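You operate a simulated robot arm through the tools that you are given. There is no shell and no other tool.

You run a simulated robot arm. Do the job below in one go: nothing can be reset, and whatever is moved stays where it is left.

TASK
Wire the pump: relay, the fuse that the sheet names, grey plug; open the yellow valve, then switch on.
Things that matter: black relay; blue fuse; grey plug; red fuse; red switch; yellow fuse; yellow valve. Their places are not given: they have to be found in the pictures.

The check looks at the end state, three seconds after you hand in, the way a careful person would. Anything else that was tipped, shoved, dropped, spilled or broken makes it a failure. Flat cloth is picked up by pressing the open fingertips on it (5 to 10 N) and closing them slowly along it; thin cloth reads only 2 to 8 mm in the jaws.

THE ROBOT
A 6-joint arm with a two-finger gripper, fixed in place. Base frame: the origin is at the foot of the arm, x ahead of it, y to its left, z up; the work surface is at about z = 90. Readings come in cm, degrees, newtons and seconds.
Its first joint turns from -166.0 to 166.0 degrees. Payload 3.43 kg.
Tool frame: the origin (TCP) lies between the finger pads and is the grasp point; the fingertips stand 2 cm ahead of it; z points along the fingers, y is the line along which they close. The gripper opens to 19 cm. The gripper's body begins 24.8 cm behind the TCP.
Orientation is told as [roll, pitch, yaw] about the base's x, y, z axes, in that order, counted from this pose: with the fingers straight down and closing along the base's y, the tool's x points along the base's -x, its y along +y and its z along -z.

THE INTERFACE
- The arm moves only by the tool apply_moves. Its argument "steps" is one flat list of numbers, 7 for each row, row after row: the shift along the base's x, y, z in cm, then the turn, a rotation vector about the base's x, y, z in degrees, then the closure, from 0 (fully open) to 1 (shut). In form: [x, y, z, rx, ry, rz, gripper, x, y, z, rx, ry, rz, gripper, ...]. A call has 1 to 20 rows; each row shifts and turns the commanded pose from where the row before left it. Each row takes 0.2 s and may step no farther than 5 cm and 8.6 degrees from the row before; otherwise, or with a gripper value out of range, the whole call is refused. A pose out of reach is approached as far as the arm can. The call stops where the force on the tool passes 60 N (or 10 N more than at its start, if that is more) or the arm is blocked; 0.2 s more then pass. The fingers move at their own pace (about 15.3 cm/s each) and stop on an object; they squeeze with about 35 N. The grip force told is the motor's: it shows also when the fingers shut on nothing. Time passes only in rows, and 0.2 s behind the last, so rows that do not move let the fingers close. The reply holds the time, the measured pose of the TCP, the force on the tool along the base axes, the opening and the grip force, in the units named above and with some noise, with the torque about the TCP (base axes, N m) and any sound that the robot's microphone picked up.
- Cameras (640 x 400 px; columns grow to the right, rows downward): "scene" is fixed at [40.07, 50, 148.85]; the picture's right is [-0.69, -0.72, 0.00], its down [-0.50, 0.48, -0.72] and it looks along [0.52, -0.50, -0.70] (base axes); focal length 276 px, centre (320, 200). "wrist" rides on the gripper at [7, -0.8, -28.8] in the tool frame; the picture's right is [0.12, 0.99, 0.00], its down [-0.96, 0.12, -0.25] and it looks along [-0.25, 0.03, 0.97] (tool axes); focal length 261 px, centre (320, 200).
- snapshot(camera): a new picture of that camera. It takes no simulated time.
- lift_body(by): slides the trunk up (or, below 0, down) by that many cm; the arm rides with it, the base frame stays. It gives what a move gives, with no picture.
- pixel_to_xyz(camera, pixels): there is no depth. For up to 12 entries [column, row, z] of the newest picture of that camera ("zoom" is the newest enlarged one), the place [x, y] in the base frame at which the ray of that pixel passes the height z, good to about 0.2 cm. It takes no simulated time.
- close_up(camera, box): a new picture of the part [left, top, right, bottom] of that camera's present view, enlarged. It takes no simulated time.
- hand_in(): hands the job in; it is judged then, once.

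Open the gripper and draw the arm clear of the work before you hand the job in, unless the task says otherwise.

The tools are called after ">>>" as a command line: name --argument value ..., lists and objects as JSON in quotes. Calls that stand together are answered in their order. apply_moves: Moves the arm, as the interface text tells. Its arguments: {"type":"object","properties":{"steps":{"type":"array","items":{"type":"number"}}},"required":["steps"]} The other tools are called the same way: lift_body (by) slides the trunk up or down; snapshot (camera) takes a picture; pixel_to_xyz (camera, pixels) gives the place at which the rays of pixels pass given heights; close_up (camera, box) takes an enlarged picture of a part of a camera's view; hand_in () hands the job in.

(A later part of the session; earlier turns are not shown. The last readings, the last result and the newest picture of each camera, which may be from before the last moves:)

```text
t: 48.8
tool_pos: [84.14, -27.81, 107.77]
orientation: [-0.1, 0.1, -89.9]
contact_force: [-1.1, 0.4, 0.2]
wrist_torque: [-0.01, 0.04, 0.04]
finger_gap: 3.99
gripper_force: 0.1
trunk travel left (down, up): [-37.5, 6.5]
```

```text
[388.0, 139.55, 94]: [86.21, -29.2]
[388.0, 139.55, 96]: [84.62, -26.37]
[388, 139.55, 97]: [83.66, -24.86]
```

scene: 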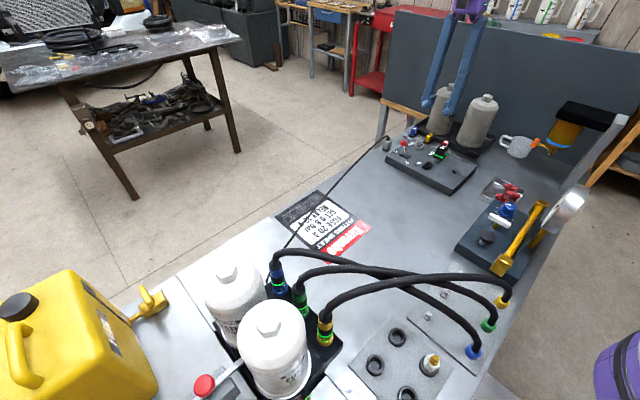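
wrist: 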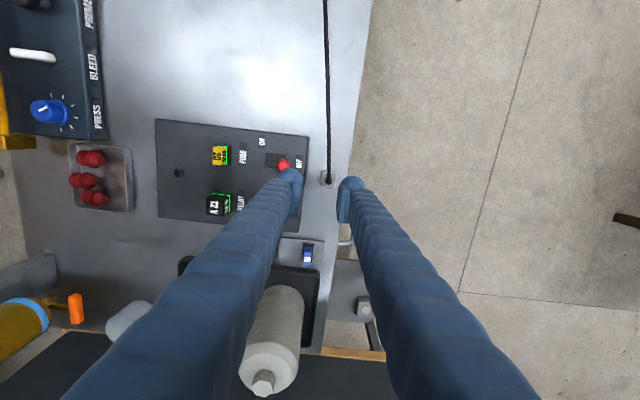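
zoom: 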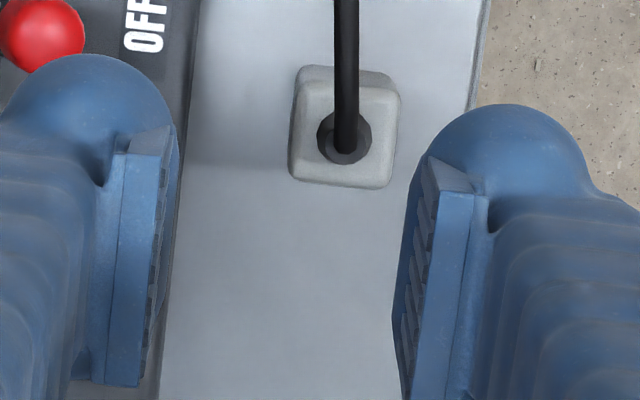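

The plug's top centre is (85.5,-27.9,94.95), with a body about 2.45 cm square. I'll shift +1.5 in x and descend partway to check centring.

>>> apply_moves --steps '[0.75, 0.05, -2, 0, 0, 0, 0.79, 0.75, 0.05, -2, 0, 0, 0, 0.79, 0, 0, -2, 0, 0, 0, 0.79, 0, 0, -2, 0, 0, 0, 0.79, 0, 0, 0, 0, 0, 0, 0.79, 0, 0, 0, 0, 0, 0, 0.79]'

>>> close_up --camera "wrist" --box '[285, 160, 365, 220]'

>>> close_up --camera "scene" --box '[360, 110, 420, 160]'

```text
t: 50.2
tool_pos: [85.65, -27.67, 99.99]
orientation: [0.0, 0.1, -90.0]
contact_force: [0.2, -0.8, 0.6]
wrist_torque: [0.02, 0.02, 0.02]
finger_gap: 4.0
gripper_force: 0.1
trunk travel left (down, up): [-37.5, 6.5]
```

```text
6.67 times, centred on (325, 190) of wrist
```

zoom: 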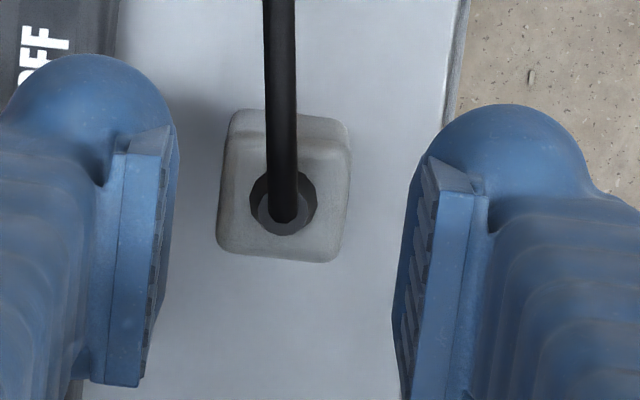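

```text
8.00 times, centred on (390, 135) of scene
```

zoom: 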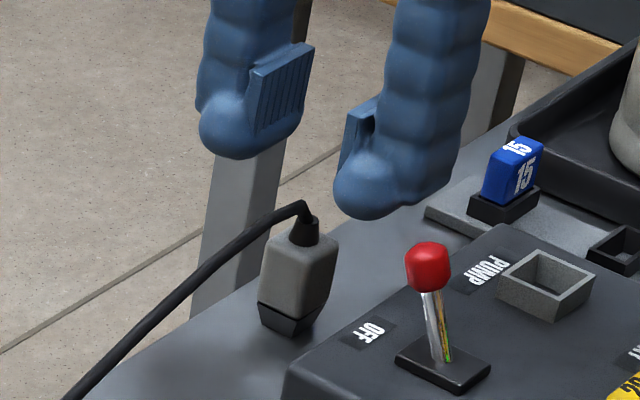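

The plug (col ≈283) is centred between the pads (≈285). I'll check its y, then descend to TCP z≈94.6.

>>> pixel_to_xyz --camera "zoom" --pixels '[[283, 190, 94.95], [233, 135, 94.95], [348, 152, 94.95], [335, 262, 94.95], [220, 245, 94.95]]'

>>> apply_moves --steps '[0, 0, -1.5, 0, 0, 0, 0.79, 0, 0, -1.5, 0, 0, 0, 0.79, 0, 0, -1.2, 0, 0, 0, 0.79, 0, 0, 0, 0, 0, 0, 0.79]'

>>> close_up --camera "wrist" --box '[285, 160, 365, 220]'

>>> close_up --camera "scene" --box '[360, 110, 420, 160]'

```text
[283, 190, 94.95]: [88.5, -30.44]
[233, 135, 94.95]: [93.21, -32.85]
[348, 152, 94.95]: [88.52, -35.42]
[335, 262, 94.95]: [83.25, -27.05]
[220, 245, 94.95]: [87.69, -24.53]
```

```text
t: 51.2
tool_pos: [85.43, -28.06, 95.73]
orientation: [-0.2, -0.1, -90.1]
contact_force: [0.5, 0.2, 0.0]
wrist_torque: [0.01, 0.0, -0.02]
finger_gap: 3.96
gripper_force: 0.0
trunk travel left (down, up): [-37.5, 6.5]
```

```text
6.67 times, centred on (325, 190) of wrist
```

zoom: 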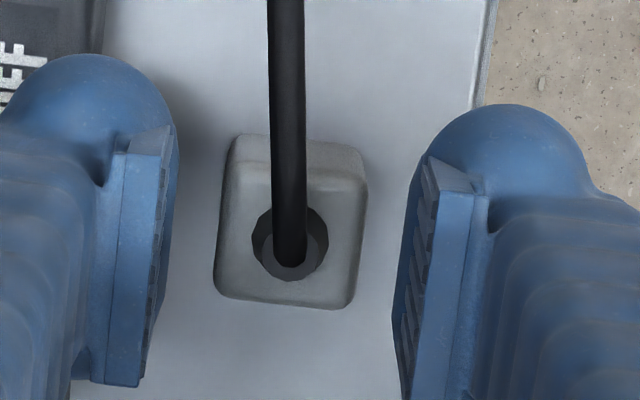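

```text
8.00 times, centred on (390, 135) of scene
```

zoom: 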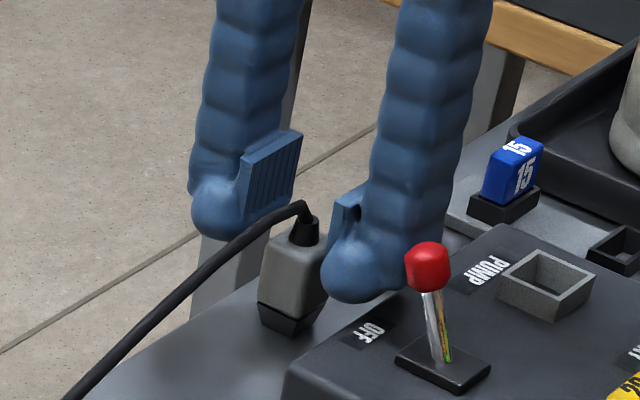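

Centred still (plug col ≈291, pads ≈285). I'll lower 1 cm more and close slowly.

>>> apply_moves --steps '[0.05, 0, -0.5, 0, 0, 0, 0.79, 0, 0, -0.5, 0, 0, 0, 0.79, 0, 0, 0, 0, 0, 0, 0.79, 0, 0, 0, 0, 0, 0, 0.82, 0, 0, 0, 0, 0, 0, 0.84, 0, 0, 0, 0, 0, 0, 0.855, 0, 0, 0, 0, 0, 0, 0.865, 0, 0, 0, 0, 0, 0, 0.875, 0, 0, 0, 0, 0, 0, 0.89, 0, 0, 0, 0, 0, 0, 0.93, 0, 0, 0, 0, 0, 0, 1.0, 0, 0, 0, 0, 0, 0, 1.0]'

>>> close_up --camera "wrist" --box '[285, 160, 365, 220]'

>>> close_up --camera "scene" --box '[360, 110, 420, 160]'

```text
t: 53.8
tool_pos: [85.55, -27.98, 94.7]
orientation: [-0.1, -0.1, -89.9]
contact_force: [-0.9, -0.2, 0.2]
wrist_torque: [-0.02, 0.01, 0.01]
finger_gap: 2.44
gripper_force: 34.9
trunk travel left (down, up): [-37.5, 6.5]
```

```text
6.67 times, centred on (325, 190) of wrist
```

zoom: 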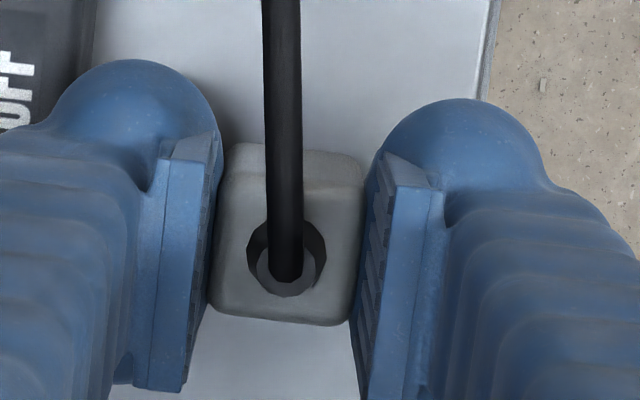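

```text
8.00 times, centred on (390, 135) of scene
```

zoom: 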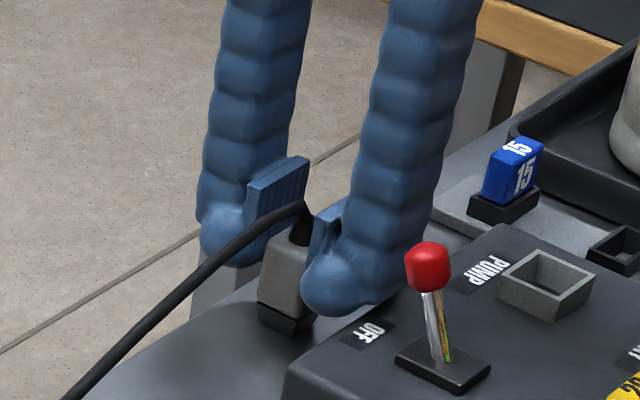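

The plug is gripped (gap 2.44 cm). I'll lift it to z≈101, then move first toward -y and then toward -x so it never passes over the switch, checking the cable load as I go.

>>> apply_moves --steps '[0, 0, 0.5, 0, 0, 0, 1.0, 0, 0, 1.5, 0, 0, 0, 1.0, 0, 0, 2.2, 0, 0, 0, 1.0, 0, 0, 2.2, 0, 0, 0, 1.0, 0, -3.0, 0, 0, 0, 0, 1.0, 0, -3.15, 0, 0, 0, 0, 1.0, 0, 0, 0, 0, 0, 0, 1.0]'

>>> snapshot --camera "scene"

>>> snapshot --camera "wrist"

```text
t: 55.4
tool_pos: [85.71, -34.31, 100.73]
orientation: [-0.1, 0.0, -90.0]
contact_force: [0.3, -0.3, 0.1]
wrist_torque: [-0.03, 0.02, -0.02]
finger_gap: 2.42
gripper_force: 35.3
trunk travel left (down, up): [-37.5, 6.5]
```

```text
taken
```

scene: 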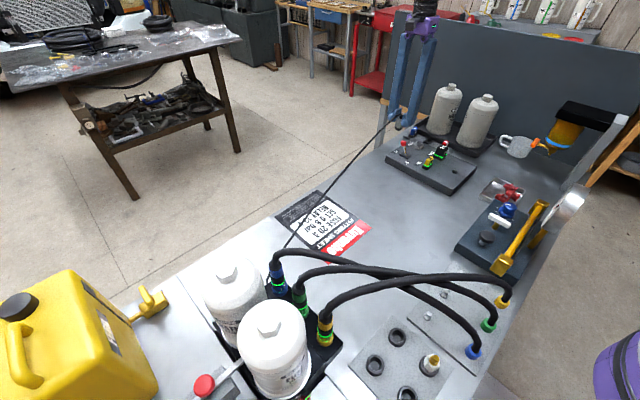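

```text
taken
```

wrist: 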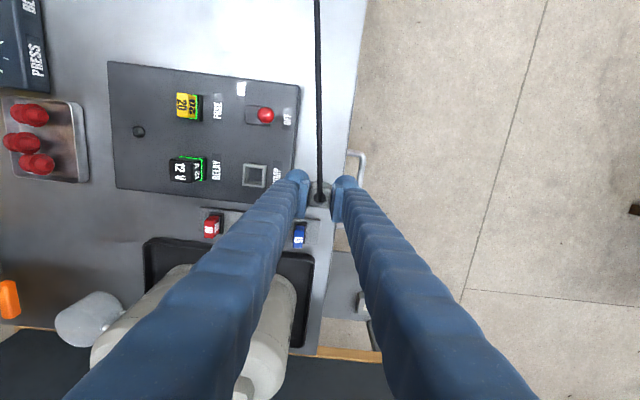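

No load from the cable. The pump socket is now visible at wrist (254,175); I'll zoom in and measure it here.

>>> close_up --camera "wrist" --box '[235, 155, 275, 195]'

```text
10.00 times, centred on (255, 175) of wrist
```

zoom: 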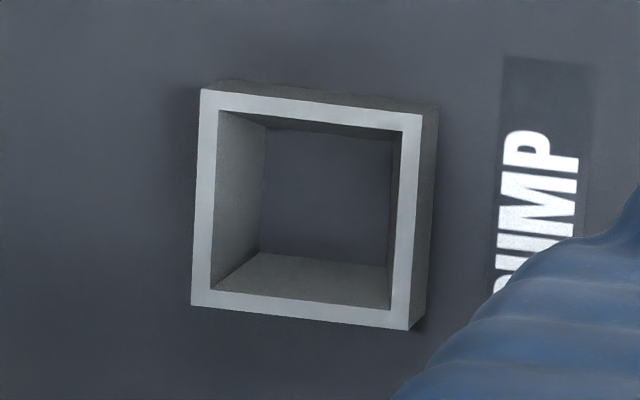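

>>> pixel_to_xyz --camera "zoom" --pixels '[[218, 110, 93.8], [403, 131, 93.8], [389, 310, 93.8], [210, 287, 93.8], [201, 90, 93.8], [422, 115, 93.8], [408, 330, 93.8], [192, 305, 93.8], [305, 210, 93.8], [305, 210, 94.8]]'

```text
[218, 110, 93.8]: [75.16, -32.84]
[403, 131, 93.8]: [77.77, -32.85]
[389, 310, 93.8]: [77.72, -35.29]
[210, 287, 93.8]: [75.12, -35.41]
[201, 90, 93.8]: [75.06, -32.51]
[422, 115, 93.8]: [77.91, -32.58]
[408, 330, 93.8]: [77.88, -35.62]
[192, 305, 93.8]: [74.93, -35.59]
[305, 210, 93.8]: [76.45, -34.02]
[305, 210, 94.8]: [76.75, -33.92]
```

The pump socket's centre is ≈(76.5,-34.08). I'll move the plug over it (dx ≈ -8.95) and check alignment.

>>> apply_moves --steps '[-3.0, 0, 0, 0, 0, 0, 1.0, -3.0, 0, 0, 0, 0, 0, 1.0, -2.95, 0, 0, 0, 0, 0, 1.0, 0, 0, -0.8, 0, 0, 0, 1.0, 0, 0, 0, 0, 0, 0, 1.0, 0, 0, 0, 0, 0, 0, 1.0]'

>>> close_up --camera "scene" --box '[380, 110, 460, 170]'

>>> snapshot --camera "wrist"

>>> close_up --camera "wrist" --box '[295, 165, 345, 205]'

```text
t: 56.8
tool_pos: [76.71, -34.08, 100.2]
orientation: [-0.1, 0.0, -90.0]
contact_force: [-0.1, 0.0, -0.6]
wrist_torque: [-0.01, 0.02, 0.0]
finger_gap: 2.46
gripper_force: 35.4
trunk travel left (down, up): [-37.5, 6.5]
```

```text
6.67 times, centred on (420, 140) of scene
```

zoom: 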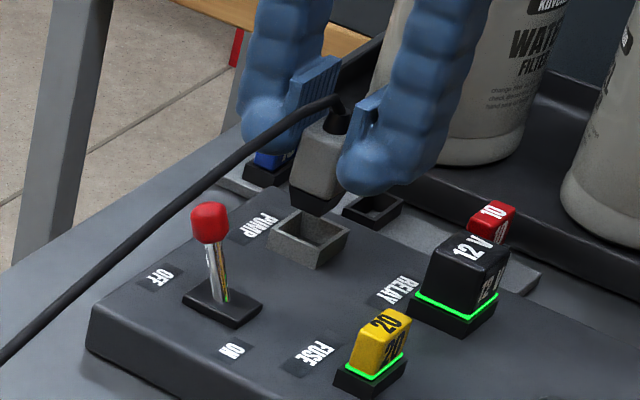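

```text
taken
```

wrist: 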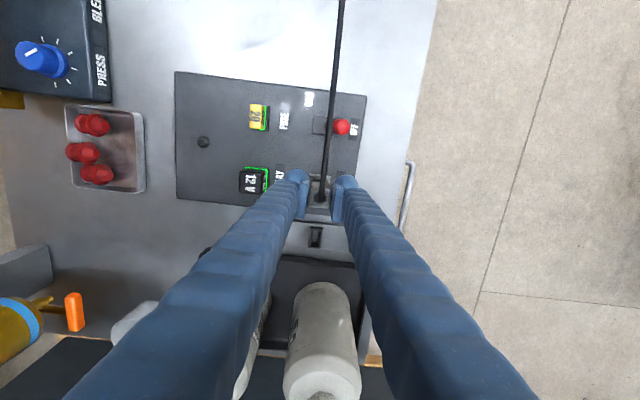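

```text
10.00 times, centred on (320, 185) of wrist
```

zoom: 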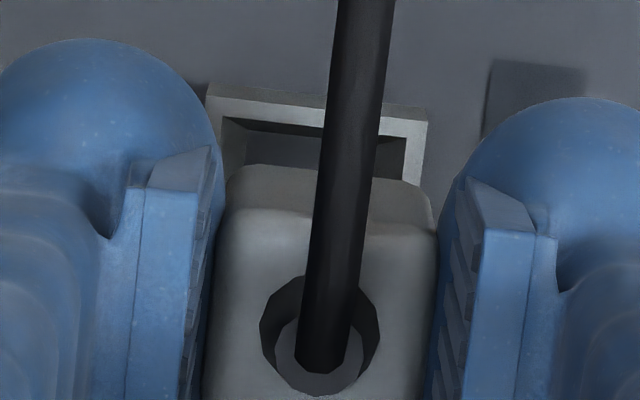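

>>> pixel_to_xyz --camera "zoom" --pixels '[[207, 97, 93.8], [427, 120, 93.8], [222, 118, 93.8], [408, 138, 93.8], [228, 207, 100.5], [437, 228, 100.5], [245, 166, 97], [425, 184, 97], [319, 345, 100.5]]'

>>> close_up --camera "wrist" --box '[290, 165, 350, 215]'

```text
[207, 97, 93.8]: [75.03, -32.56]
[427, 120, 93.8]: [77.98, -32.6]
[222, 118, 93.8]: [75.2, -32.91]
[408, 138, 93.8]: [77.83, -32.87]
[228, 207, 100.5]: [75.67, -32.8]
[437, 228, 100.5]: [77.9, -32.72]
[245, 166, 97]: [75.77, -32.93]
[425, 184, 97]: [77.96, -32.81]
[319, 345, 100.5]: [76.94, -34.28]
```

```text
8.00 times, centred on (320, 190) of wrist
```

zoom: 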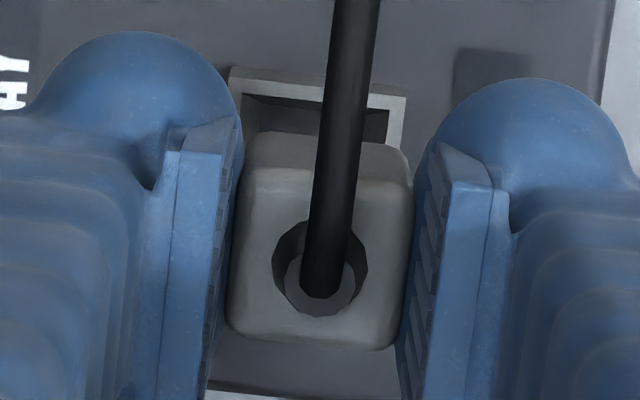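

>>> pixel_to_xyz --camera "zoom" --pixels '[[243, 180, 100.5], [412, 200, 100.5], [397, 350, 100.5], [228, 330, 100.5], [321, 265, 100.5], [230, 68, 93.8], [406, 96, 93.8]]'

```text
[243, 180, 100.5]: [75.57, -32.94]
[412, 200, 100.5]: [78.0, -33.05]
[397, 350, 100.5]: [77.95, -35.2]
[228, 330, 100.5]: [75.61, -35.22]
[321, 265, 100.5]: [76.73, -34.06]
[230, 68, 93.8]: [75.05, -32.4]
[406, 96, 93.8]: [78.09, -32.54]
```

The plug's centre is (76.78,-34.1) and the socket's is (76.54,-34.1). I'll shift -0.23 in x, lower to just above the rim, and re-check.

>>> apply_moves --steps '[-0.23, 0, 0, 0, 0, 0, 1.0, 0, 0, -0.6, 0, 0, 0, 1.0, 0, 0, -0.5, 0, 0, 0, 1.0, 0, 0, 0, 0, 0, 0, 1.0, 0, 0, 0, 0, 0, 0, 1.0]'

>>> close_up --camera "scene" --box '[400, 120, 450, 160]'

>>> close_up --camera "wrist" --box '[295, 165, 345, 205]'

```text
t: 58.0
tool_pos: [76.41, -34.04, 99.17]
orientation: [-0.1, 0.0, -89.9]
contact_force: [0.3, 0.4, -0.7]
wrist_torque: [-0.03, 0.02, 0.01]
finger_gap: 2.45
gripper_force: 35.0
trunk travel left (down, up): [-37.5, 6.5]
```

```text
10.00 times, centred on (425, 140) of scene
```

zoom: 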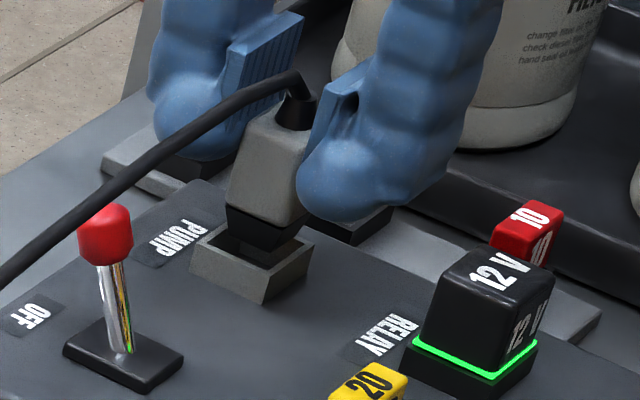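

```text
10.00 times, centred on (320, 185) of wrist
```

zoom: 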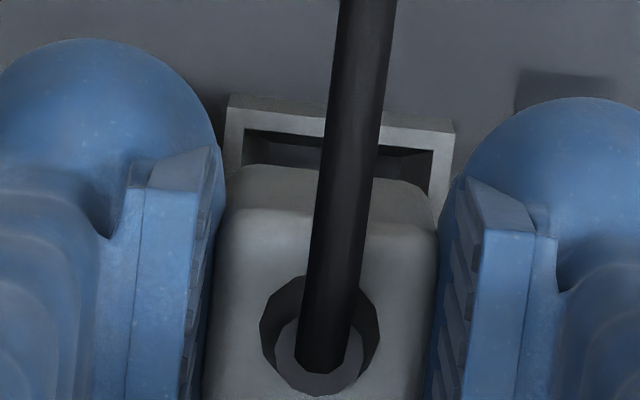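

Well aligned now (socket centre col 338, plug centre 335). I'll lower in small steps while watching the force.

>>> apply_moves --steps '[0, 0, -0.4, 0, 0, 0, 1.0, 0, 0, -0.3, 0, 0, 0, 1.0, 0, 0, -0.3, 0, 0, 0, 1.0, 0, 0, 0, 0, 0, 0, 1.0]'

>>> close_up --camera "wrist" --box '[295, 165, 345, 205]'

>>> close_up --camera "scene" --box '[400, 120, 450, 160]'

```text
t: 59.0
tool_pos: [76.29, -34.04, 98.24]
orientation: [0.0, 0.0, -89.9]
contact_force: [0.4, -0.5, -0.1]
wrist_torque: [-0.03, 0.0, 0.02]
finger_gap: 2.45
gripper_force: 35.3
trunk travel left (down, up): [-37.5, 6.5]
```

```text
10.00 times, centred on (320, 185) of wrist
```

zoom: 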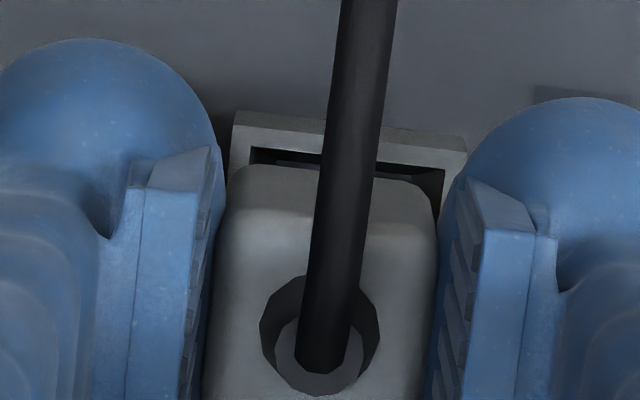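

```text
10.00 times, centred on (425, 140) of scene
```

zoom: 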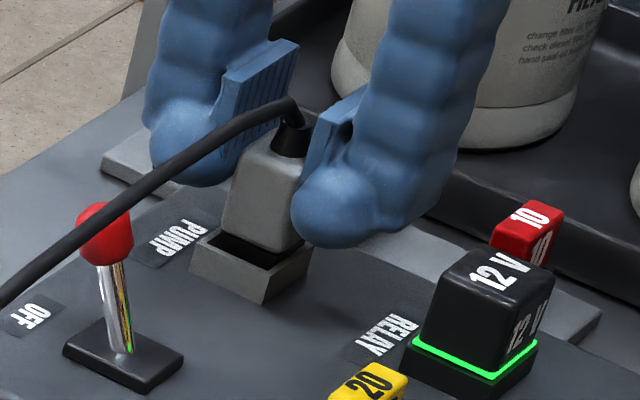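

The socket's centre is now at col ≈348 vs the plug's 335, so the plug is about 0.15 cm too far -x. I'll nudge +0.13 and keep lowering.

>>> apply_moves --steps '[0.13, 0, 0, 0, 0, 0, 1.0, 0, 0, -0.2, 0, 0, 0, 1.0, 0, 0, -0.2, 0, 0, 0, 1.0, 0, 0, 0, 0, 0, 0, 1.0]'

>>> close_up --camera "wrist" --box '[295, 165, 345, 205]'

>>> close_up --camera "scene" --box '[400, 120, 450, 160]'

```text
t: 60.0
tool_pos: [76.5, -34.07, 97.75]
orientation: [-0.1, 0.0, -89.9]
contact_force: [0.2, 0.5, -0.7]
wrist_torque: [-0.03, 0.02, -0.05]
finger_gap: 2.47
gripper_force: 34.9
trunk travel left (down, up): [-37.5, 6.5]
```

```text
10.00 times, centred on (320, 185) of wrist
```

zoom: 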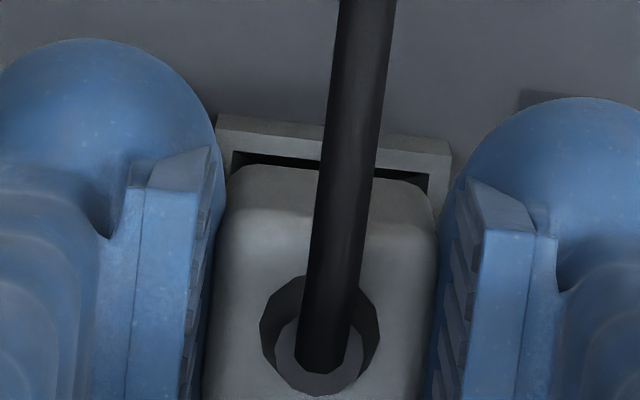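

```text
10.00 times, centred on (425, 140) of scene
```

zoom: 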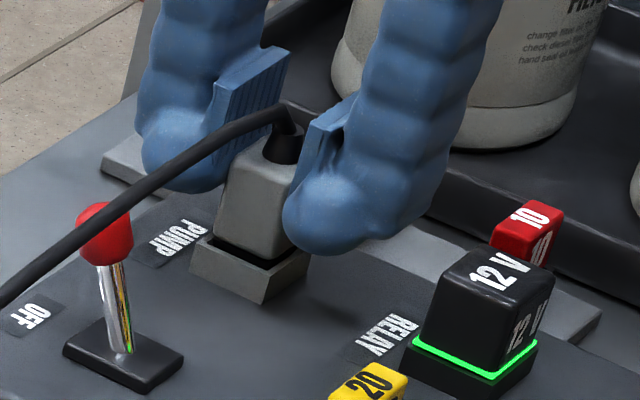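

Aligned (socket 330, plug 335). Continuing down in 0.2 cm steps.

>>> apply_moves --steps '[0, 0, -0.2, 0, 0, 0, 1.0, 0, 0, -0.2, 0, 0, 0, 1.0, 0, 0, 0, 0, 0, 0, 1.0]'

>>> close_up --camera "wrist" --box '[295, 165, 345, 205]'

>>> close_up --camera "scene" --box '[400, 120, 450, 160]'

```text
t: 60.8
tool_pos: [76.44, -33.99, 97.67]
orientation: [0.2, -0.1, -90.0]
contact_force: [6.7, 5.8, 27.5]
wrist_torque: [0.3, -0.08, 0.0]
finger_gap: 2.45
gripper_force: 34.7
trunk travel left (down, up): [-37.5, 6.5]
```

```text
10.00 times, centred on (320, 185) of wrist
```

zoom: 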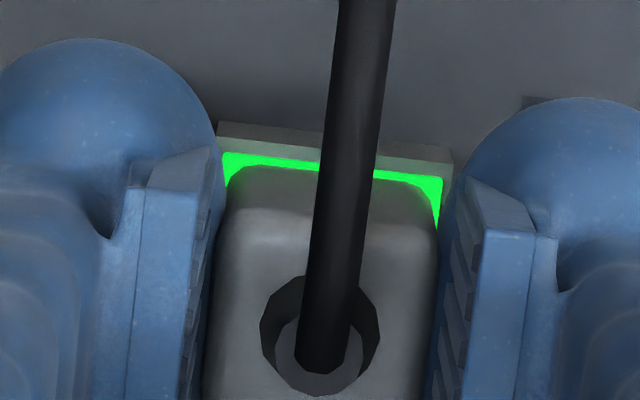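

```text
10.00 times, centred on (425, 140) of scene
```

zoom: 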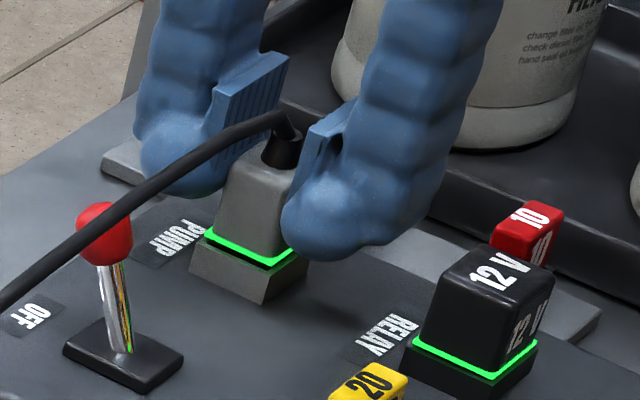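

The green ring is lit around the plug at 27.5 N, so it's seated. I'll release slowly and rise.

>>> apply_moves --steps '[0, 0, 0, 0, 0, 0, 0.87, 0, 0, 0, 0, 0, 0, 0.86, 0, 0, 0, 0, 0, 0, 0.84, 0, 0, 0, 0, 0, 0, 0.81, 0, 0, 0, 0, 0, 0, 0.79, 0, 0, 2, 0, 0, 0, 0.79, 0, 0, 3, 0, 0, 0, 0.79, 0, 0, 4, 0, 0, 0, 0.79, 0, 0, 4, 0, 0, 0, 0.79, 0, 0, 0, 0, 0, 0, 0.79]'

>>> snapshot --camera "wrist"

>>> close_up --camera "scene" --box '[370, 110, 500, 200]'

>>> close_up --camera "scene" --box '[90, 260, 210, 340]'

```text
t: 63.0
tool_pos: [76.26, -33.82, 110.55]
orientation: [-0.2, 0.0, -90.0]
contact_force: [0.7, 0.3, -0.4]
wrist_torque: [-0.02, 0.01, 0.02]
finger_gap: 3.95
gripper_force: 0.1
trunk travel left (down, up): [-37.5, 6.5]
```

```text
taken
```

wrist: 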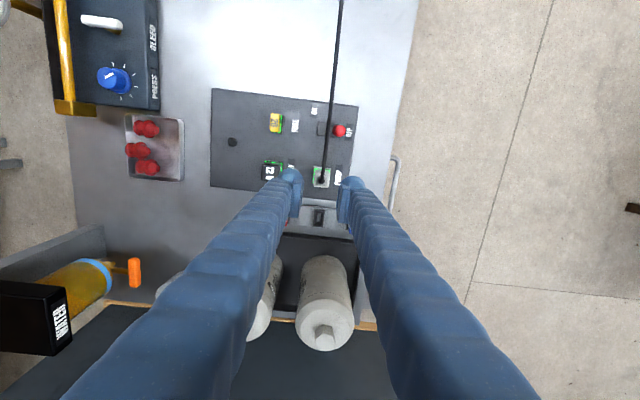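

```text
4.44 times, centred on (435, 155) of scene
```

zoom: 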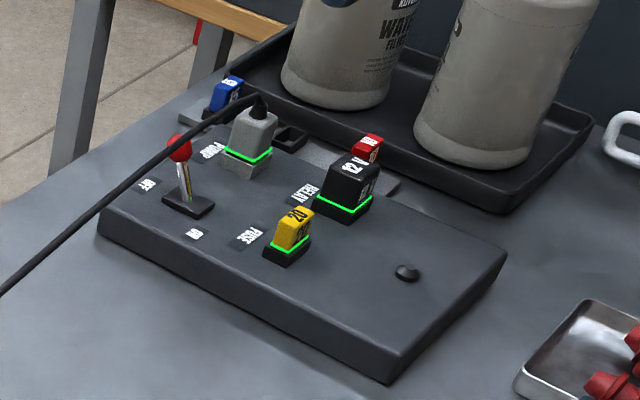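

```text
5.00 times, centred on (150, 300) of scene
```

zoom: 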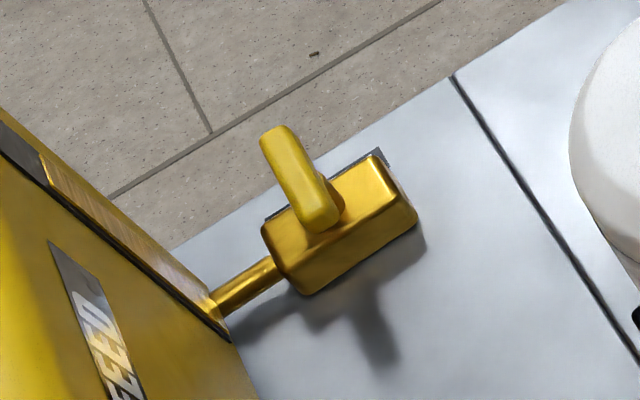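

All three parts are seated with green rings. Next is the yellow valve on the far left; I'll raise to z≈125 to clear the filters (tops at about z 113), turn the yaw back to 0 and travel to about (66,30).

>>> apply_moves --steps '[0, 0, 4.8, 0, 0, 0, 0.79, 0, 0, 4.8, 0, 0, 0, 0.79, 0, 0, 4.8, 0, 0, 0, 0.79, -0.7, 4.5, 0, 0, 0, 8.2, 0.79, -0.7, 4.5, 0, 0, 0, 8.2, 0.79, -0.7, 4.5, 0, 0, 0, 8.2, 0.79, -0.7, 4.5, 0, 0, 0, 8.2, 0.79, -0.7, 4.5, 0, 0, 0, 8.2, 0.79, -0.7, 4.5, 0, 0, 0, 8.2, 0.79, -0.7, 4.5, 0, 0, 0, 8.2, 0.79, -0.7, 4.5, 0, 0, 0, 8.2, 0.79, -0.7, 4.5, 0, 0, 0, 8.2, 0.79, -0.7, 4.5, 0, 0, 0, 8.2, 0.79, -0.7, 4.5, 0, 0, 0, 8.0, 0.79, -0.7, 4.5, 0, 0, 0, 0, 0.79, -0.7, 4.5, 0, 0, 0, 0, 0.79, 0, 0, 0, 0, 0, 0, 0.79]'

>>> snapshot --camera "wrist"

>>> snapshot --camera "scene"

```text
t: 66.6
tool_pos: [67.54, 24.58, 124.75]
orientation: [0.1, 0.1, 0.0]
contact_force: [-0.2, -0.2, -0.5]
wrist_torque: [0.02, 0.06, 0.01]
finger_gap: 3.98
gripper_force: 0.0
trunk travel left (down, up): [-37.5, 6.5]
```

```text
taken
```

wrist: 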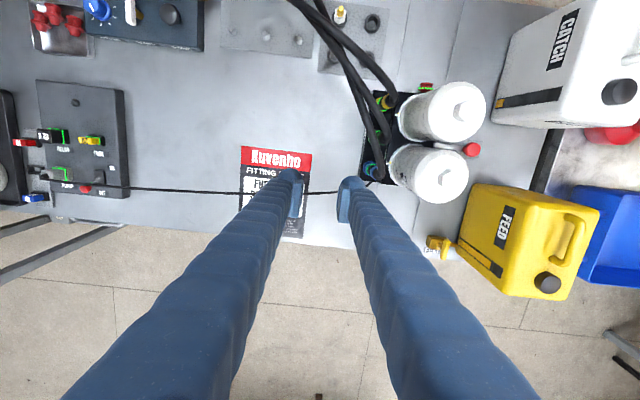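

```text
taken
```

scene: 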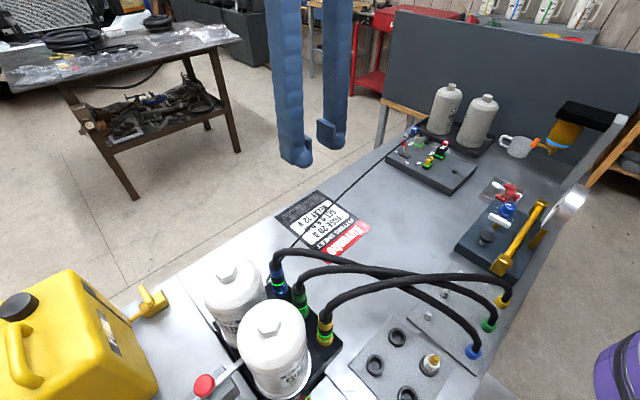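

The valve is at wrist (438,245), beside the FEED can. I'll zoom in to see the lever's position and any markings.

>>> close_up --camera "wrist" --box '[410, 220, 470, 270]'

>>> close_up --camera "scene" --box '[120, 275, 180, 330]'

```text
8.00 times, centred on (440, 245) of wrist
```

zoom: 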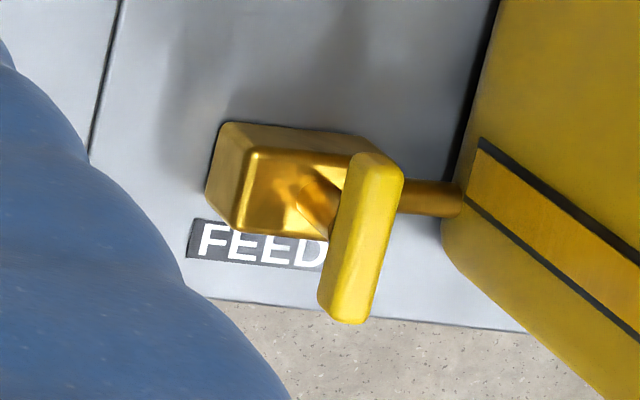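

```text
7.27 times, centred on (150, 302) of scene
```

zoom: 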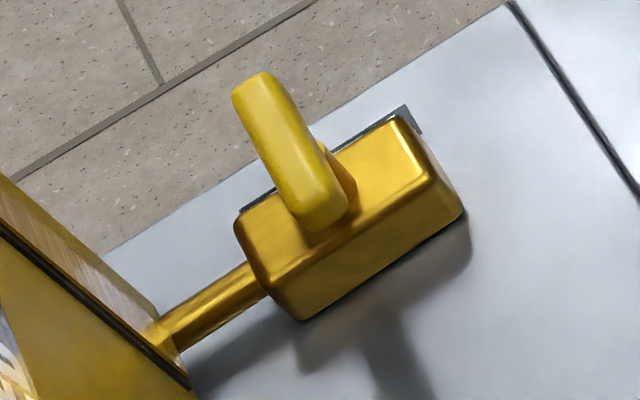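

The valve has a T-handle bar on a stem, lying crosswise to the pipe. I'll triangulate the handle bar's ends and the stem.

>>> pixel_to_xyz --camera "wrist" --pixels '[[444.75, 249.4, 95], [444.75, 249.4, 99], [446.5, 235.5, 95], [446.5, 235.5, 99], [443, 260, 95], [443, 260, 99], [427, 233, 94], [440.5, 243, 94], [425, 245, 94], [450, 240, 93], [462, 247, 93]]'

>>> pixel_to_xyz --camera "scene" --pixels '[[145.9, 295.1, 95], [145.9, 295.1, 99], [150.5, 304, 95], [150.5, 304, 99], [141.5, 286, 95], [141.5, 286, 99], [147, 302, 94], [166, 292, 94]]'

```text
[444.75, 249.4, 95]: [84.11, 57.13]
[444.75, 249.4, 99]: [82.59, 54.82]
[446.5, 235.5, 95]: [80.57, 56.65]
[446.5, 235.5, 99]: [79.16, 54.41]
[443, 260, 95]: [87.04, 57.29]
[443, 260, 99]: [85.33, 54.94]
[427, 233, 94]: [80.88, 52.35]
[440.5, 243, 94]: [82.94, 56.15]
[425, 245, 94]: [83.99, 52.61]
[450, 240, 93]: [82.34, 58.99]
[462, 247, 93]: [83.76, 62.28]
```

```text
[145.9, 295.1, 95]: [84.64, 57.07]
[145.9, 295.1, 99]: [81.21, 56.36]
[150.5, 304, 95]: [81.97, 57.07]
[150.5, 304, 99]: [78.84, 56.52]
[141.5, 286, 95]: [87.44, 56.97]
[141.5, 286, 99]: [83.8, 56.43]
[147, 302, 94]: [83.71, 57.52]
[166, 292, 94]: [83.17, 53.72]
```

The handle centre is about (83.3,56.4,96.7), roughly 100.6 cm out, just past the vertical reach. The FEED can's top is z≈111 and the filters' is 113, so I'll move over the valve at z≈119 to test the reach and see it from above.

>>> apply_moves --steps '[1.8, 3.9, -0.6, 0, 0, 0, 0.79, 1.8, 3.9, -0.6, 0, 0, 0, 0.79, 1.8, 3.9, -0.6, 0, 0, 0, 0.79, 1.8, 3.9, -0.6, 0, 0, 0, 0.79, 1.8, 3.9, -0.6, 0, 0, 0, 0.79, 1.8, 3.9, -0.6, 0, 0, 0, 0.79, 1.8, 3.9, -0.6, 0, 0, 0, 0.79, 1.8, 3.9, -0.6, 0, 0, 0, 0.79, 0, 0, 0, 0, 0, 0, 0.79, 0, 0, 0, 0, 0, 0, 0.79]'

>>> snapshot --camera "wrist"

>>> snapshot --camera "scene"

```text
t: 68.8
tool_pos: [82.14, 55.68, 119.98]
orientation: [0.0, 0.3, -0.1]
contact_force: [1.0, -1.2, -0.2]
wrist_torque: [0.09, 0.12, 0.03]
finger_gap: 3.95
gripper_force: 0.1
trunk travel left (down, up): [-37.5, 6.5]
```

```text
taken
```

wrist: 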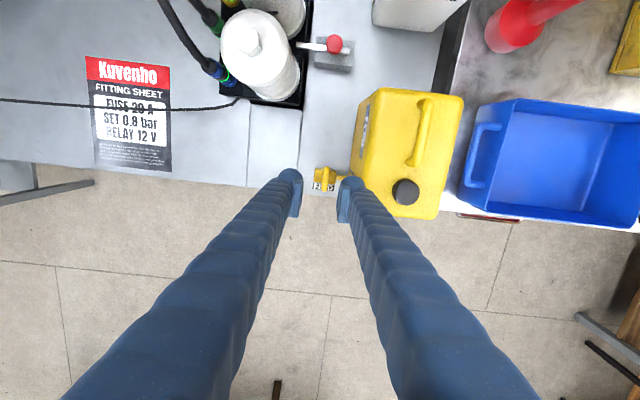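

```text
taken
```

scene: 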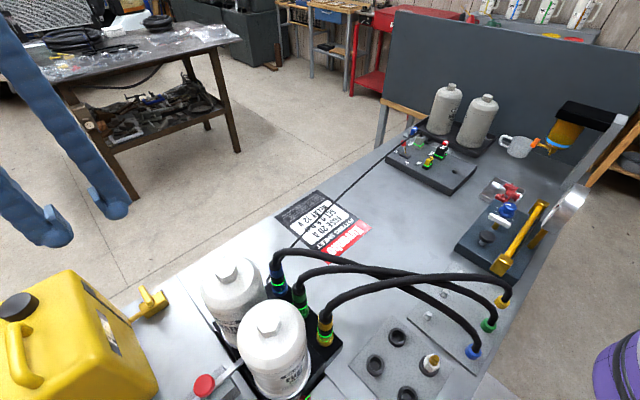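

Reach is fine here (82.1,55.7,120). The valve is between the fingers at wrist (325,178); zooming in.

>>> close_up --camera "wrist" --box '[300, 155, 350, 200]'

```text
8.89 times, centred on (325, 178) of wrist
```

zoom: 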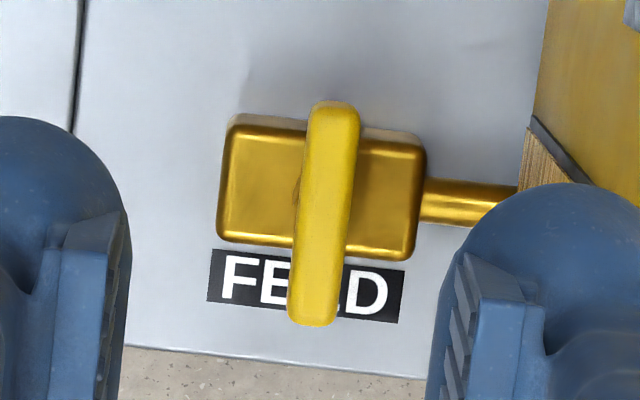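

>>> pixel_to_xyz --camera "zoom" --pixels '[[320, 188, 93], [320, 188, 94], [323, 214, 96], [323, 214, 97], [323, 214, 98], [333, 104, 97], [313, 324, 97], [225, 122, 93.5], [425, 145, 93.5], [412, 258, 93.5], [220, 238, 93.5], [530, 130, 100]]'

>>> pixel_to_xyz --camera "scene" --pixels '[[145.9, 295.1, 96], [145.9, 295.1, 97], [145.9, 295.1, 98]]'

```text
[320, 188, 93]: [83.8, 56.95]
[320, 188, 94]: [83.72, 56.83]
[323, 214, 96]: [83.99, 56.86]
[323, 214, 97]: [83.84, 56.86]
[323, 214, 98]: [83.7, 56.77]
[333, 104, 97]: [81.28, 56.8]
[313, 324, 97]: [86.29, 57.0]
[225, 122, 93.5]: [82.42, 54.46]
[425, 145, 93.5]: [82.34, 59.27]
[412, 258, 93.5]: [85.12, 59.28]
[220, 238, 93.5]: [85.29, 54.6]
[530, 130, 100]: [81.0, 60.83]
```

```text
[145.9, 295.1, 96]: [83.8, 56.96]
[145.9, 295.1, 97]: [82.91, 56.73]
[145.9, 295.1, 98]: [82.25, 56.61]
```

The handle's centre is ≈(83.9,56.9,95.8), about 5.1 cm long and 1.1 cm thick, lying along x; the valve body's top is at ≈93.5. I'll test whether the vertical tool reaches directly over the stem at this height.

>>> apply_moves --steps '[1.1, 0.6, 0, 0, 0, 0, 0.79, 1.1, 0.6, 0, 0, 0, 0, 0.79, 0, 0, 0, 0, 0, 0, 0.79, 0, 0, 0, 0, 0, 0, 0.79]'

>>> close_up --camera "wrist" --box '[295, 155, 345, 200]'

```text
t: 69.8
tool_pos: [83.31, 56.32, 119.79]
orientation: [0.0, 0.0, 0.1]
contact_force: [0.1, -0.2, 0.3]
wrist_torque: [-0.04, -0.06, -0.01]
finger_gap: 3.99
gripper_force: 0.0
out of reach, approached as far as the arm can: row 2
trunk travel left (down, up): [-37.5, 6.5]
```

```text
8.89 times, centred on (320, 178) of wrist
```

zoom: 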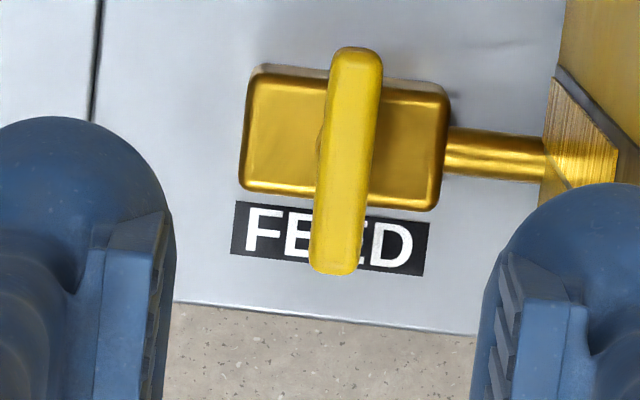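

The vertical tool tops out at about 100.6 cm from the axis and the stem is at 101.3, so I'll tilt 8° outward to gain reach. I'll narrow the jaws to about 1.7 cm so they fit over the 1.1 cm bar like a fork, then descend to a hover at z≈103.

>>> apply_moves --steps '[0, 0, 0, 4.5, -6.62, 0, 0.86, 0, 0, 0, 0, 0, 0, 0.91, 0, 0, -4, 0, 0, 0, 0.91, 0, 0, -4, 0, 0, 0, 0.91, 0, 0, -4, 0, 0, 0, 0.91, 0, 0, -4, 0, 0, 0, 0.91, 0, 0, 0, 0, 0, 0, 0.91, 0, 0, 0, 0, 0, 0, 0.91]'

>>> close_up --camera "wrist" --box '[280, 150, 360, 220]'

>>> snapshot --camera "scene"

```text
t: 71.6
tool_pos: [83.04, 56.43, 103.68]
orientation: [4.5, -6.6, -0.3]
contact_force: [-0.4, 0.1, 0.2]
wrist_torque: [0.04, 0.03, 0.0]
finger_gap: 1.7
gripper_force: 0.0
trunk travel left (down, up): [-37.5, 6.5]
```

```text
5.71 times, centred on (320, 185) of wrist
```

zoom: 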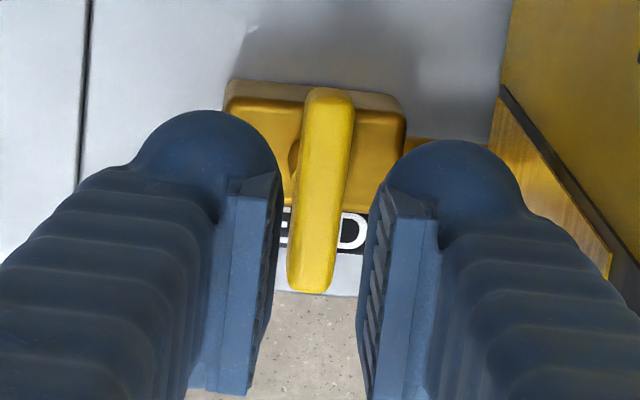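

```text
taken
```

scene: 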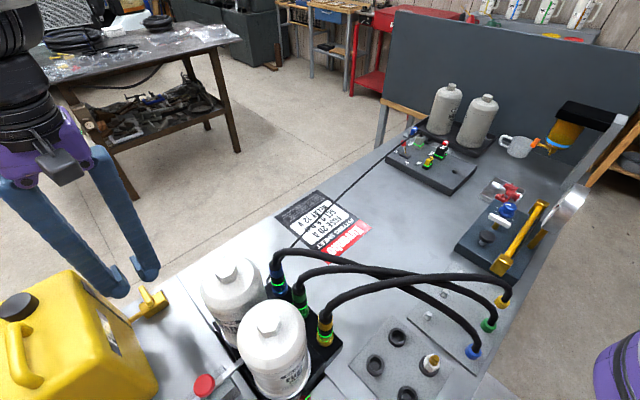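

>>> close_up --camera "wrist" --box '[280, 150, 360, 220]'

>>> pixel_to_xyz --camera "zoom" --pixels '[[330, 95, 96], [311, 288, 96], [320, 190, 96], [320, 190, 97], [310, 150, 93.5], [225, 100, 93.5], [405, 120, 93.5], [500, 90, 93], [605, 260, 93]]'

```text
5.71 times, centred on (320, 185) of wrist
```

zoom: 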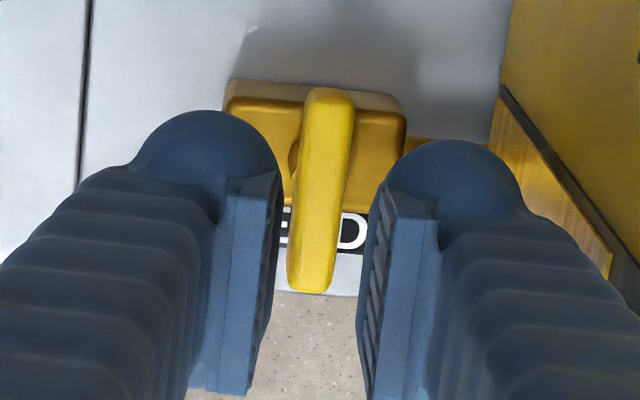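

```text
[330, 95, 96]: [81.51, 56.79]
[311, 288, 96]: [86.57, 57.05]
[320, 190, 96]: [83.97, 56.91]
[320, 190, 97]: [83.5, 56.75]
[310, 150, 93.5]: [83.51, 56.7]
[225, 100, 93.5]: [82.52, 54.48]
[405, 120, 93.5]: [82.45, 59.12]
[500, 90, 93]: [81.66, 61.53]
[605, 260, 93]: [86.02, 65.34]
```

The bar's centre is ≈(83.95,56.9,96), along my tool axis. I'll advance along that axis until the tips are just above the bar, then check that the fork straddles it.

>>> apply_moves --steps '[0.28, 0.17, -2.2, 0, 0, 2, 0.91, 0.28, 0.17, -2.2, 0, 0, 0, 0.91, 0, 0, 0, 0, 0, 0, 0.91, 0, 0, 0, 0, 0, 0, 0.91]'

>>> close_up --camera "wrist" --box '[280, 150, 360, 220]'

>>> close_up --camera "scene" --box '[100, 260, 190, 330]'

```text
t: 72.6
tool_pos: [84.12, 56.83, 99.35]
orientation: [4.5, -6.5, 1.7]
contact_force: [1.0, -0.2, -1.2]
wrist_torque: [0.01, 0.05, -0.04]
finger_gap: 1.72
gripper_force: 0.1
trunk travel left (down, up): [-37.5, 6.5]
```

```text
5.71 times, centred on (320, 185) of wrist
```

zoom: 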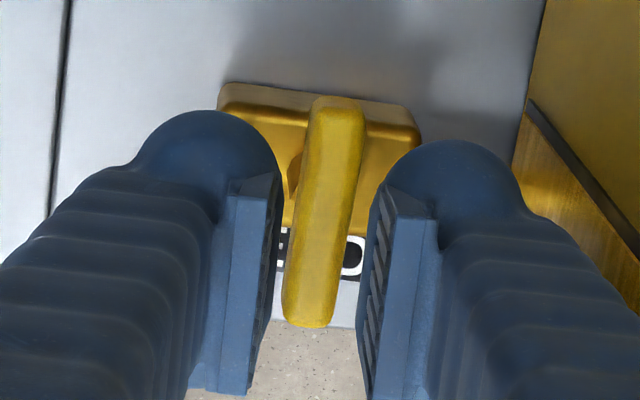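

```text
5.71 times, centred on (145, 295) of scene
```

zoom: 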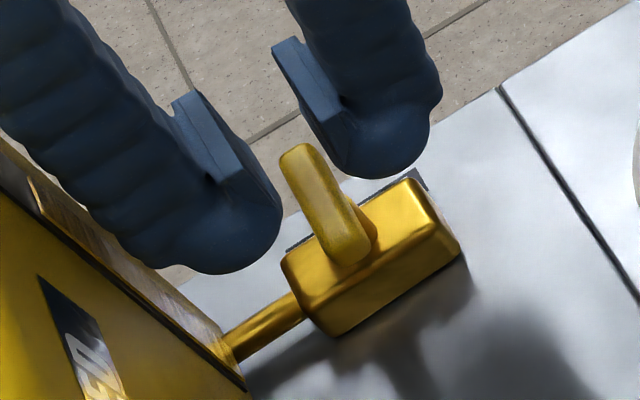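

The fork straddles the bar, with the bar nearly centred between the pads. I'll go down the remaining 2.7 cm so the tips are below the bar but above the valve body.

>>> apply_moves --steps '[0.08, 0.0, -0.9, 0, 0, 0, 0.91, 0.08, 0.05, -0.9, 0, 0, 0, 0.91, 0.05, 0.05, -0.8, 0, 0, 0, 0.91, 0, 0, 0, 0, 0, 0, 0.91]'

>>> close_up --camera "wrist" --box '[280, 150, 360, 220]'

>>> close_up --camera "scene" --box '[100, 260, 190, 330]'

```text
t: 73.6
tool_pos: [84.01, 56.68, 96.79]
orientation: [4.4, -6.6, 1.8]
contact_force: [-0.2, -1.2, 0.4]
wrist_torque: [-0.03, -0.01, 0.01]
finger_gap: 1.72
gripper_force: 0.2
trunk travel left (down, up): [-37.5, 6.5]
```

```text
5.71 times, centred on (320, 185) of wrist
```

zoom: 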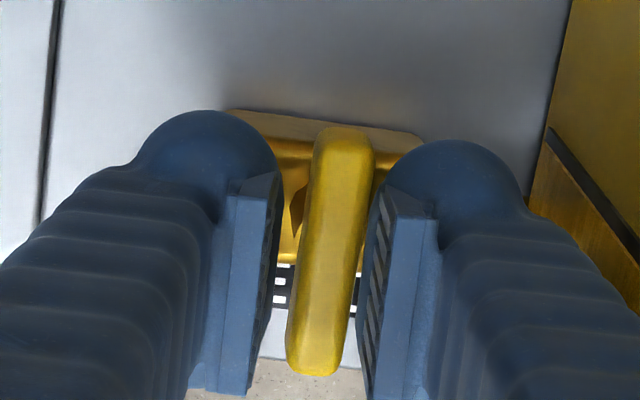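

```text
5.71 times, centred on (145, 295) of scene
```

zoom: 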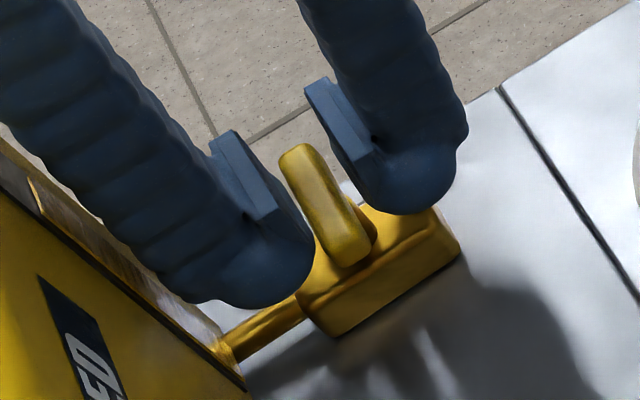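

Good; the bar sits between the pads at TCP height. I'll lower 0.3 more, then try turning counter-clockwise about the tool axis by 16° and watch the torque.

>>> apply_moves --steps '[0, 0, -0.3, 0, 0, 0, 0.91, 0, 0, 0, -0.92, -0.62, 7.92, 0.91, 0, 0, 0, -0.92, -0.62, 7.92, 0.91, 0, 0, 0, 0, 0, 0, 0.91]'

>>> close_up --camera "wrist" --box '[280, 150, 360, 220]'

>>> close_up --camera "scene" --box '[100, 260, 190, 330]'

```text
t: 74.6
tool_pos: [83.95, 56.75, 96.39]
orientation: [2.5, -7.5, 17.8]
contact_force: [-1.0, 2.2, -0.5]
wrist_torque: [0.0, -0.03, -0.02]
finger_gap: 1.84
gripper_force: 1.4
trunk travel left (down, up): [-37.5, 6.5]
```

```text
5.71 times, centred on (320, 185) of wrist
```

zoom: 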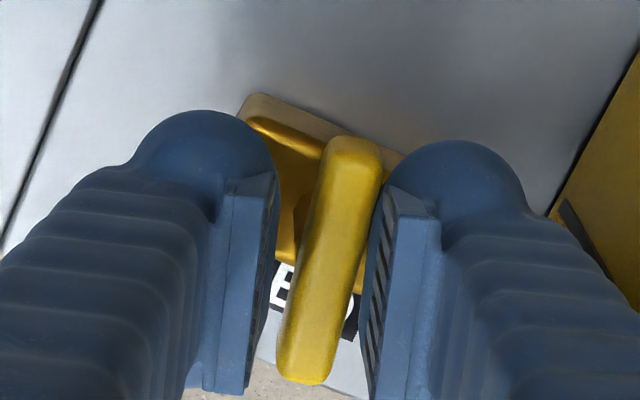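

```text
5.71 times, centred on (145, 295) of scene
```

zoom: 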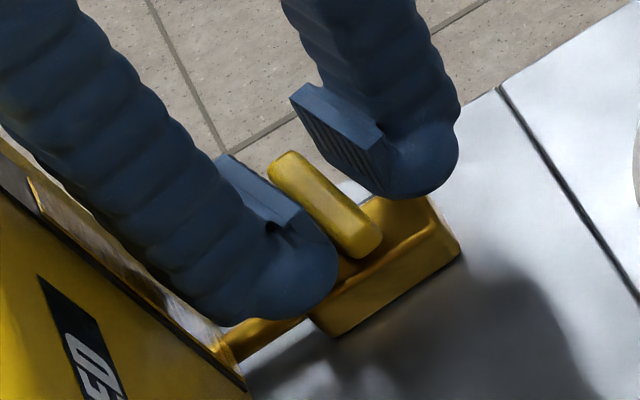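

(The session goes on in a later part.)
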